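You operate a simulated robot arm through the tools that you are given. There is no shell and no other tool. Be economical: measure what you need, move in short steps, check, and stop when the job is done.

Carry out the task below with a simulated robot arm. There is one attempt and no reset: what you move stays moved.

TASK
Lift the developer pot lid open.
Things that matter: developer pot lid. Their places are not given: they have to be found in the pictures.

It is judged by the outcome, as a careful person would: the job done as asked, and still so three seconds after it is handed in. It fails if anything else is knocked over, pushed out of place, dropped, spilled or broken.

THE ROBOT
A 6-joint arm with a two-finger parallel gripper, fixed in place. Base frame: the origin is at the foot of the arm, x ahead of it, y to its left, z up; the work surface is at about z = 0.84. Lengths are in m, angles in rad, forces in N, time in s.
With the tool pointing down near the work surface it reaches from about 0.26 to 0.68 m from the base axis. Its first joint turns from -1.152 to 1.152 rad. Payload 2.9 kg.
Tool frame: the origin (TCP) lies between the finger pads and is the grasp point; the fingertips stand 0.03 m ahead of it; z points along the fingers, y is the line along which they close. The gripper opens to 0.11 m. The fingers are 0.02 m wide and 0.01 m thick; the gripper's body (0.048 by 0.112 m) begins 0.055 m behind the TCP.
Orientation is that of the tool frame in the base frame, as a unit quaternion [x, y, z, w]. With the fingers straight down and closing along the base's y, the tool's x points along the base's -x, its y along +y and its z along -z.

THE INTERFACE
- The arm moves only by the tool drive_tool. Its argument "commands" is a list of rows, each a list of 6 numbers: the shift along the tool's x, y, z in units of 200 mm (1.0 is 200 mm), then the turn, a rotation vector about the tool's x, y, z in units of 60 degrees (1.0 is 60 degrees). In form: [[tx, ty, tz, ax, ay, az], ...]. A call has 1 to 8 rows; each row is the pose to reach, as a shift and turn from the pose commanded when the call began, along the tool's axes at that moment. "hand" is the finger opening in m, from 0 to 0.11, set as the call begins (left out, the last holds). A call with a number of a shift or a turn outside -1 to 1 is refused whole. A row lasts 0.2 s, in which the tool goes at most 0.05 m and 0.15 rad; a call with a longer step from one row to the next is refused whole, and so is a gripper value outside its range. A pose out of reach is approached as far as the arm can. The call stops where the force on the tool passes 40 N (or 10 N more than at its start, if that is more) or the arm is blocked; 0.2 s more then pass. The fingers move at their own pace (about 0.108 m/s each) and stop on an object; they squeeze with about 45 N. The grip force told is the motor's: it shows also when the fingers shut on nothing. Time passes only in rows, and 0.2 s behind the last, so rows that repeat a pose let the fingers close. It gives the time, the measured TCP pose, the force on the tool (base axes), the opening and the grip force at its end, in the units of the frame above (readings bear some noise).
- Cameras (640 x 400 px; columns grow to the right, rows downward): "scene" is fixed at [0.0781, 0.427, 1.4095]; the picture's right is [-0.78, -0.62, 0.00], its down [-0.20, 0.25, -0.95] and it looks along [0.59, -0.74, -0.32] (base axes); focal length 350 px, centre (320, 200). "wrist" rides on the gripper at [-0.036, 0, -0.057] in the tool frame; the picture's right is [0.00, -1.00, 0.00], its down [0.97, 0.00, -0.24] and it looks along [0.24, 0.00, 0.97] (tool axes); focal length 218 px, centre (320, 200).
- grab_frame(camera): a new picture of that camera. No time passes.
- locate(camera, pixels): for up to 12 pixels [column, row] of the newest picture of that camera ("zoom" is the newest enlarged one), the place [x, y, z] in the base frame of the surface seen there, good to about 0.002 m. No time passes.
- inspect(camera, box): a new picture of the part [left, top, right, bottom] of that camera's present view, enlarged. No time passes.
- hand_in(): hands the job in; it is judged then, once.

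Work in short steps. Measure before you move; look again where a grasp or a placing could have gone wrong, and mend it. You have 60 turns and 20 pictures in all, the two below and enlarged ones among them. Open the gripper and draw the arm clear of the work before you hand the job in, unless the task says otherwise; then end with one line.

The tools are called after "Request:" as name(argument=value, ...) on one line, values as JSON. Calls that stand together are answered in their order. drive_tool: Moves the arm, as the interface text tells. Its arguments: {"type":"object","properties":{"commands":{"type":"array","items":{"type":"array","items":{"type":"number"}}},"hand":{"type":"number"}},"required":["commands"]} The other tools are called the same way: grab_frame (camera) takes a picture; locate (camera, pixels) gives the place of the surface under pixels of a picture; inspect (camera, box) takes an enlarged picture of a part of a camera's view; hand_in () hands the job in.

At the start:

```text
time: 0.0
tcp_pos: [0.4194, -0.1606, 1.1918]
orientation: [-0.001, 1.0, 0.0, -0.001]
force: [-0.3, -0.3, -0.6]
width: 0.1098
grip_force: 0.1
```

scene: 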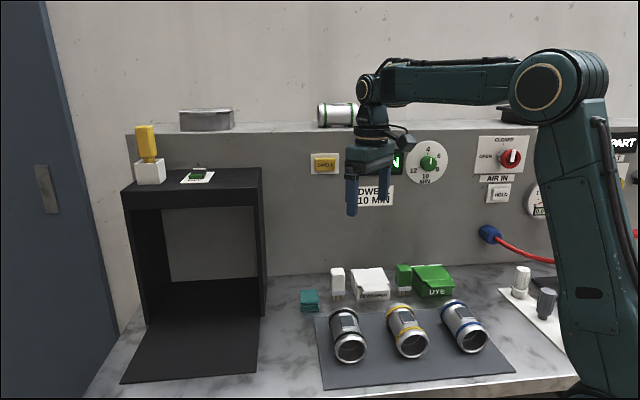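
wrist: 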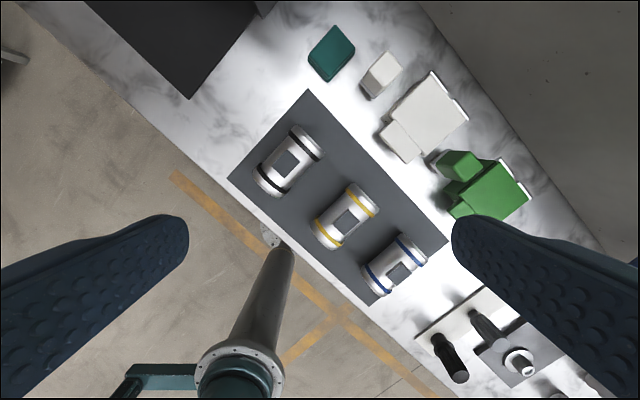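

The white box near (370,283) and the green "DYE" box near (433,280) look like the pots. I'll enlarge that area to read the labels.

Request:
inspect(camera="scene", box=[290, 240, 470, 330])

Request:
inspect(camera="wrist", box=[340, 40, 560, 220])

```text
3.56 times, centred on (380, 285) of scene
```

zoom: 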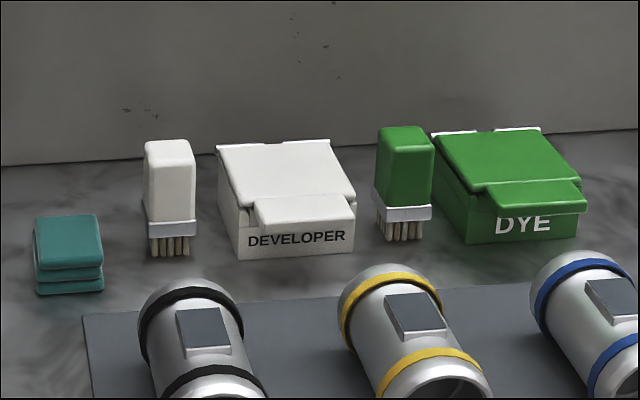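

```text
2.22 times, centred on (450, 130) of wrist
```

zoom: 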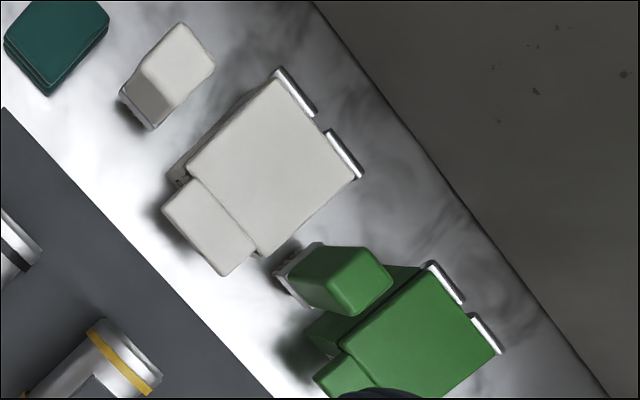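

The developer pot has a front tab (zoom ~(210,225)) and a hinge at the back (zoom ~(320,125)). I'll measure the lid, the tab and their neighbours.

Request:
locate(camera="zoom", pixels=[[200, 182], [167, 210], [223, 273], [253, 248], [210, 225], [282, 78], [356, 172], [262, 250], [192, 165], [190, 45], [330, 265], [150, 245]])

Request:
locate(camera="wrist", pixels=[[435, 75], [465, 118], [445, 90], [383, 135], [417, 160], [400, 142], [380, 72], [460, 165], [358, 195], [345, 220]])

Request:
locate(camera="scene", pixels=[[362, 296], [388, 296], [375, 299], [373, 307], [375, 311], [374, 285], [357, 299], [391, 298]])

```text
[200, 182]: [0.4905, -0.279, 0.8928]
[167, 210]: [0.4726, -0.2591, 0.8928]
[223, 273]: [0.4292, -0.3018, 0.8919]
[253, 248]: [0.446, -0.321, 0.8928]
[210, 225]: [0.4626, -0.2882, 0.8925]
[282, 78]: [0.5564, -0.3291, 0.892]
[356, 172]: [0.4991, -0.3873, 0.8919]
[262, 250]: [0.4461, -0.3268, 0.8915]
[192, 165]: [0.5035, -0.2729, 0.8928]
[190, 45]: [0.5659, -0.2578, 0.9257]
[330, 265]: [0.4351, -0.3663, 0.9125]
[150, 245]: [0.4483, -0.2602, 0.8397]
```

```text
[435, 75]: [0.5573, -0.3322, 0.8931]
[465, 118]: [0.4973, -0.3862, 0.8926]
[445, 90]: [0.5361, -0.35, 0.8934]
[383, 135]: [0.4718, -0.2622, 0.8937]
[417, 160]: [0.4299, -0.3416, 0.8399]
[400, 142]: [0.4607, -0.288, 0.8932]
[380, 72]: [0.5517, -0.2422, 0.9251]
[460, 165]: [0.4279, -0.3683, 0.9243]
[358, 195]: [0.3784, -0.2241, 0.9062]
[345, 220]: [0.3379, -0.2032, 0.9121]
```

```text
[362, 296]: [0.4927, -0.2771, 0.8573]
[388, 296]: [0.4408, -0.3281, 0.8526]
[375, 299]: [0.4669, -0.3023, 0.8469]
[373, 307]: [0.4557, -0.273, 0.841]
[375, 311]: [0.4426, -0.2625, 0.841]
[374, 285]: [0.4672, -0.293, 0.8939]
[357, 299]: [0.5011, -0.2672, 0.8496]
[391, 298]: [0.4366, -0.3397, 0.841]
```

The tab overhangs the front wall by about 27 mm and the hinge is on the wall side. My plan is to hook the closed fingers under the tab with the tool tilted, then swing the lid past vertical. First I'll measure the yellow canister's near end, the wall and the brush.

Request:
locate(camera="wrist", pixels=[[355, 186], [366, 192], [378, 205], [364, 200], [320, 130], [312, 140], [480, 80], [520, 130], [455, 60], [435, 160]])

Request:
inspect(camera="scene", box=[340, 260, 412, 305])

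```text
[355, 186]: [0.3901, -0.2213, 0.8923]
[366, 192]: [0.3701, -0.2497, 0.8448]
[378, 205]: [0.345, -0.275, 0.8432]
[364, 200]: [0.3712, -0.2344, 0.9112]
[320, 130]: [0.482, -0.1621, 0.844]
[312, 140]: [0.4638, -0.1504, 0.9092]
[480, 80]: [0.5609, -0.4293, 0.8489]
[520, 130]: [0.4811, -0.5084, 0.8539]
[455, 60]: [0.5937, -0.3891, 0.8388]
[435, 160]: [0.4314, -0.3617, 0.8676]
```

```text
8.89 times, centred on (376, 282) of scene
```

zoom: 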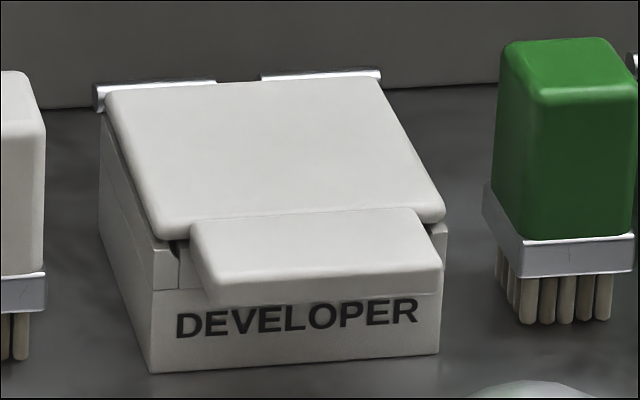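

The tab's front edge centre is about (0.451, -0.280), with its underside near z 0.885. I'll close the fingers, yaw about 45.6° and move to a pose above and in front of the pot.

Request:
drive_tool(commands=[[0.031, -0.041, 0.093, 0, 0, 0.127], [0.062, -0.083, 0.187, 0, 0, 0.253], [0.093, -0.124, 0.28, 0, 0, 0.38], [0.124, -0.166, 0.373, 0, 0, 0.507], [0.155, -0.207, 0.467, 0, 0, 0.633], [0.186, -0.2485, 0.56, 0, 0, 0.76]], hand=0)

Request:
drive_tool(commands=[[0, 0, 0, 0, -0.133, 0], [0, 0, 0, 0, -0.267, 0], [0, 0, 0, 0, -0.4, 0], [0, 0, 0, 0, -0.533, 0], [0, 0, 0, 0, -0.667, 0], [0, 0, 0, 0, -0.667, 0]])

```text
time: 1.4
tcp_pos: [0.3826, -0.2116, 1.0811]
orientation: [0.39, 0.921, 0.001, 0.0]
force: [0.3, 0.0, 0.2]
width: 0.0002
grip_force: 37.4
```

```text
time: 2.8
tcp_pos: [0.3818, -0.2118, 1.0807]
orientation: [0.364, 0.866, -0.133, 0.316]
force: [0.0, 0.4, -0.2]
width: 0.0
grip_force: 37.0
```

The orientation is right: tool z is about (0.45, -0.46, -0.77). Next I'll go straight down to the start of the insertion line, then take a wrist picture.

Request:
drive_tool(commands=[[0.109, 0.002, 0.13, 0, 0, 0], [0.218, 0.004, 0.26, 0, 0, 0], [0.327, 0.006, 0.39, 0, 0, 0], [0.327, 0.006, 0.39, 0, 0, 0]])

Request:
grab_frame(camera="wrist")

```text
time: 3.8
tcp_pos: [0.381, -0.2092, 0.9779]
orientation: [0.364, 0.866, -0.132, 0.316]
force: [-0.5, 0.3, -0.1]
width: 0.0001
grip_force: 37.7
```

```text
14 pictures are left
```

wrist: 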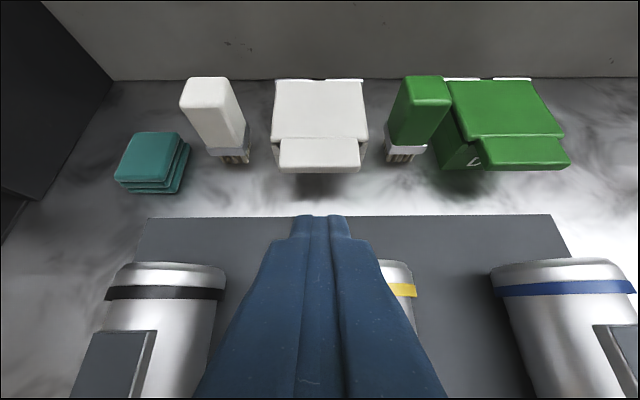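

The view is square to the pot and the tab is centred at (320,155). I'll recheck the tab edge from this view.

Request:
locate(camera="wrist", pixels=[[320, 164], [282, 164], [356, 164], [320, 169], [320, 171], [320, 140], [320, 174], [320, 86], [310, 70], [385, 270]])

```text
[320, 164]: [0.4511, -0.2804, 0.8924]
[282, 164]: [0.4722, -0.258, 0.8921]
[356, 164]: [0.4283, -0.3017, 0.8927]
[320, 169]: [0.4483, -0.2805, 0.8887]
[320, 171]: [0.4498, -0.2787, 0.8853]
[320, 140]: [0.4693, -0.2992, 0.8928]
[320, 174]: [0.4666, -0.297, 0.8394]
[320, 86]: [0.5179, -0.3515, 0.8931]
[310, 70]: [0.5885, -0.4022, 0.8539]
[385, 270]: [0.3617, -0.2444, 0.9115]
```

The underside is at about 0.884 and the edge is confirmed at (0.450, -0.280). I'll slide in along the tool axis by 0.12 m.

Request:
drive_tool(commands=[[0.005, 0, 0.15, 0, 0, 0], [0.005, 0, 0.3, 0, 0, 0], [0.005, 0, 0.42, 0, 0, 0], [0.005, 0, 0.5, 0, 0, 0], [0.005, 0, 0.56, 0, 0, 0], [0.005, 0, 0.6, 0, 0, 0], [0.005, 0, 0.615, 0, 0, 0]])

Request:
inspect(camera="scene", box=[290, 220, 450, 320])

```text
time: 5.4
tcp_pos: [0.439, -0.2653, 0.8827]
orientation: [0.364, 0.867, -0.132, 0.315]
force: [-0.4, -0.1, -0.5]
width: 0.0001
grip_force: 37.8
```

```text
4.00 times, centred on (370, 270) of scene
```

zoom: 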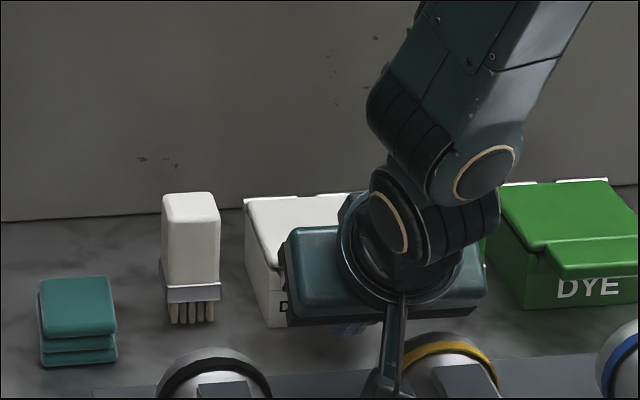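

There's no contact force. A slim bracket shows at zoom (390,360), so I'll check where it is relative to the yellow canister.

Request:
locate(camera="zoom", pixels=[[396, 330], [390, 365], [385, 390], [455, 345], [345, 327], [290, 305]])

```text
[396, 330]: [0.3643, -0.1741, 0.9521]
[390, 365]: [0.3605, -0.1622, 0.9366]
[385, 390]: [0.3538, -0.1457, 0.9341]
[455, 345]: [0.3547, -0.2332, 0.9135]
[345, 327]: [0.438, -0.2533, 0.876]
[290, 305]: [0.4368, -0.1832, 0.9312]
```

The bracket is well above the canister at z ≈ 0.934. Now I'll lift along the lid's arc to about 45°. The hinge is about 0.110 m inward of the edge.

Request:
drive_tool(commands=[[-0.035, 0, -0.04, 0, 0, 0], [-0.071, 0, -0.081, 0, 0, 0], [-0.124, 0, -0.125, 0, 0, 0], [-0.186, 0, -0.165, 0, 0, 0], [-0.2475, 0, -0.198, 0, 0, 0], [-0.318, 0, -0.221, 0, 0, 0], [-0.3865, 0, -0.237, 0, 0, 0]])

Request:
grab_frame(camera="wrist")

Request:
grab_frame(camera="scene")

```text
time: 7.0
tcp_pos: [0.4579, -0.2866, 0.9702]
orientation: [0.364, 0.866, -0.133, 0.316]
force: [0.7, 0.3, -0.5]
width: 0.0001
grip_force: 37.5
```

```text
12 pictures are left
```

wrist: 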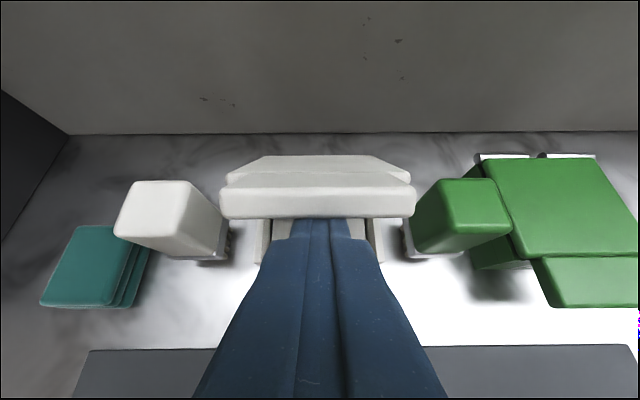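

```text
11 pictures are left
```

scene: 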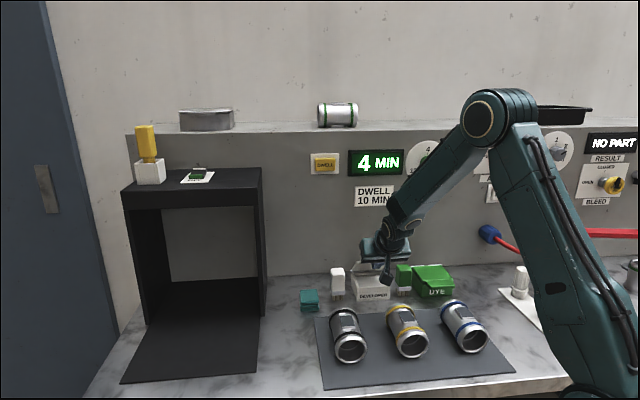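

The lid is rising cleanly and is at about 45°, with nothing else disturbed. I'll continue the arc to just past vertical.

Request:
drive_tool(commands=[[-0.063, 0, -0.001, 0, 0, 0], [-0.126, 0, 0.003, 0, 0, 0], [-0.188, 0, 0.015, 0, 0, 0], [-0.2465, 0, 0.033, 0, 0, 0], [-0.302, 0, 0.061, 0, 0, 0], [-0.3555, 0, 0.093, 0, 0, 0], [-0.388, 0, 0.12, 0, 0, 0], [-0.418, 0, 0.148, 0, 0, 0]])

Request:
grab_frame(camera="wrist")

Request:
inspect(camera="scene", box=[290, 200, 450, 300])

```text
time: 8.8
tcp_pos: [0.5146, -0.3463, 0.9984]
orientation: [0.364, 0.867, -0.132, 0.315]
force: [-1.0, 0.8, 0.7]
width: 0.0
grip_force: 38.0
```

```text
10 pictures are left
```

wrist: 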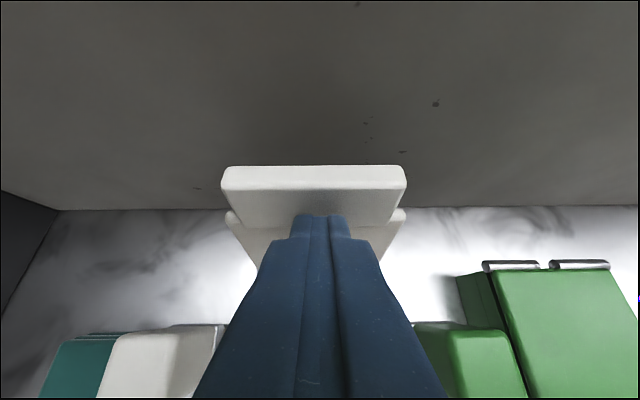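

```text
4.00 times, centred on (370, 250) of scene
```

zoom: 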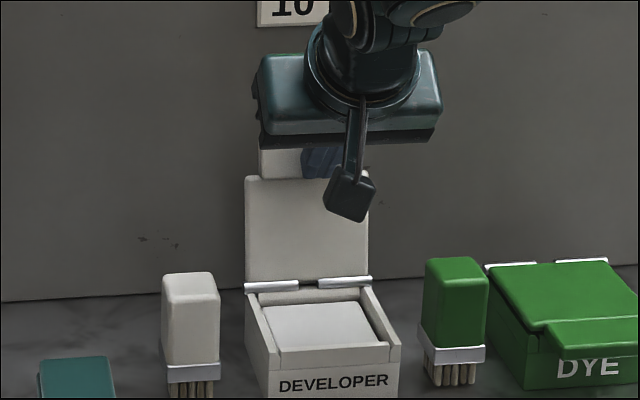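

The lid is slightly past vertical with near-zero force. I'll push gently a bit further, to about 112°, and watch the force.

Request:
drive_tool(commands=[[-0.019, 0, 0.02, 0, 0, 0], [-0.038, 0, 0.041, 0, 0, 0], [-0.057, 0, 0.061, 0, 0, 0], [-0.075, 0, 0.082, 0, 0, 0]])

Request:
grab_frame(camera="wrist")

```text
time: 9.6
tcp_pos: [0.5232, -0.3513, 0.998]
orientation: [0.365, 0.868, -0.131, 0.31]
force: [-21.4, 16.8, 15.7]
width: 0.0002
grip_force: 37.7
stopped in row 3: the force on the tool passed its limit (the readings are from after the stop); the commanded pose is now the measured one
```

```text
8 pictures are left
```

wrist: 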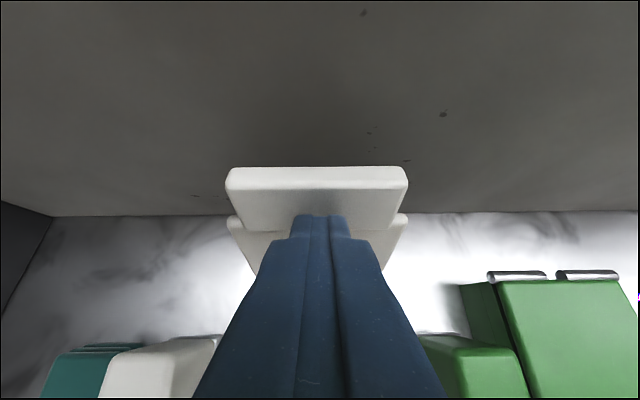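

The lid has reached its stop just past vertical. I'll back off gently along the tool axis and see whether it stays.

Request:
drive_tool(commands=[[0.02, 0, -0.02, 0, 0, 0], [0.04, 0, -0.05, 0, 0, 0], [0.06, 0, -0.12, 0, 0, 0], [0.06, 0, -0.24, 0, 0, 0], [0.06, 0, -0.4, 0, 0, 0], [0.06, 0, -0.6, 0, 0, 0], [0.06, 0, -0.8, 0, 0, 0]])

Request:
inspect(camera="scene", box=[270, 180, 510, 380])

Request:
grab_frame(camera="wrist")

```text
time: 11.2
tcp_pos: [0.4471, -0.2755, 1.117]
orientation: [0.365, 0.868, -0.132, 0.311]
force: [0.1, -0.3, -0.6]
width: 0.0
grip_force: 37.6
```

```text
2.00 times, centred on (390, 280) of scene
```

zoom: 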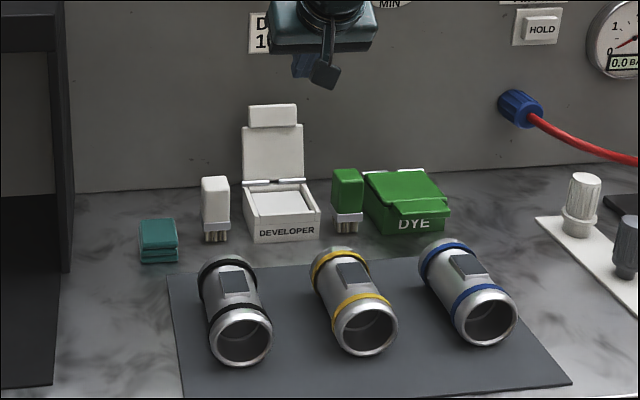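

```text
6 pictures are left
```

wrist: 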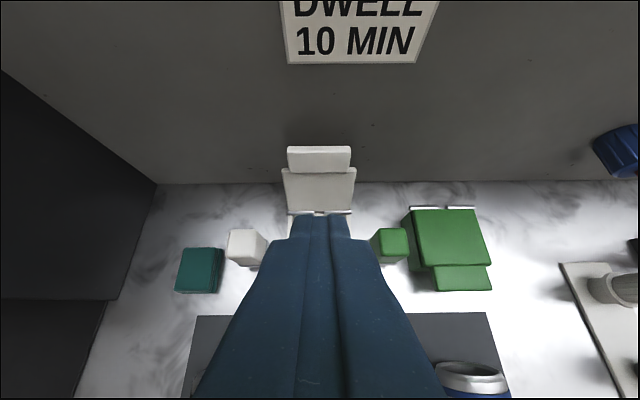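

The lid stays up on its own, and the pot and its neighbours are where they were. I'll back off a little more, open the gripper, wait, and check once more.

Request:
drive_tool(commands=[[0, 0, -0.15, 0, 0, 0], [0, 0, -0.3, 0, 0, 0], [0, 0, -0.3, 0, 0, 0], [0, 0, -0.3, 0, 0, 0], [0, 0, -0.3, 0, 0, 0], [0, 0, -0.3, 0, 0, 0], [0, 0, -0.3, 0, 0, 0], [0, 0, -0.3, 0, 0, 0]], hand=0.11)

Request:
grab_frame(camera="scene")

```text
time: 13.0
tcp_pos: [0.4207, -0.2475, 1.161]
orientation: [0.366, 0.867, -0.132, 0.311]
force: [1.1, 0.5, 0.0]
width: 0.1102
grip_force: 0.0
```

```text
5 pictures are left
```

scene: 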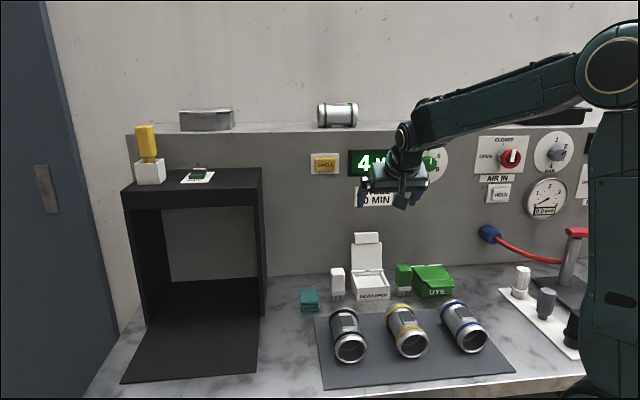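

The lid is still open at (367,255), the arm is clear and nothing else has moved, so I'm handing in.

Request:
hand_in()

```text
The job is handed in.
```

The developer pot lid is open, resting at its stop just past vertical; the arm is clear with the gripper open, and nothing else was disturbed.
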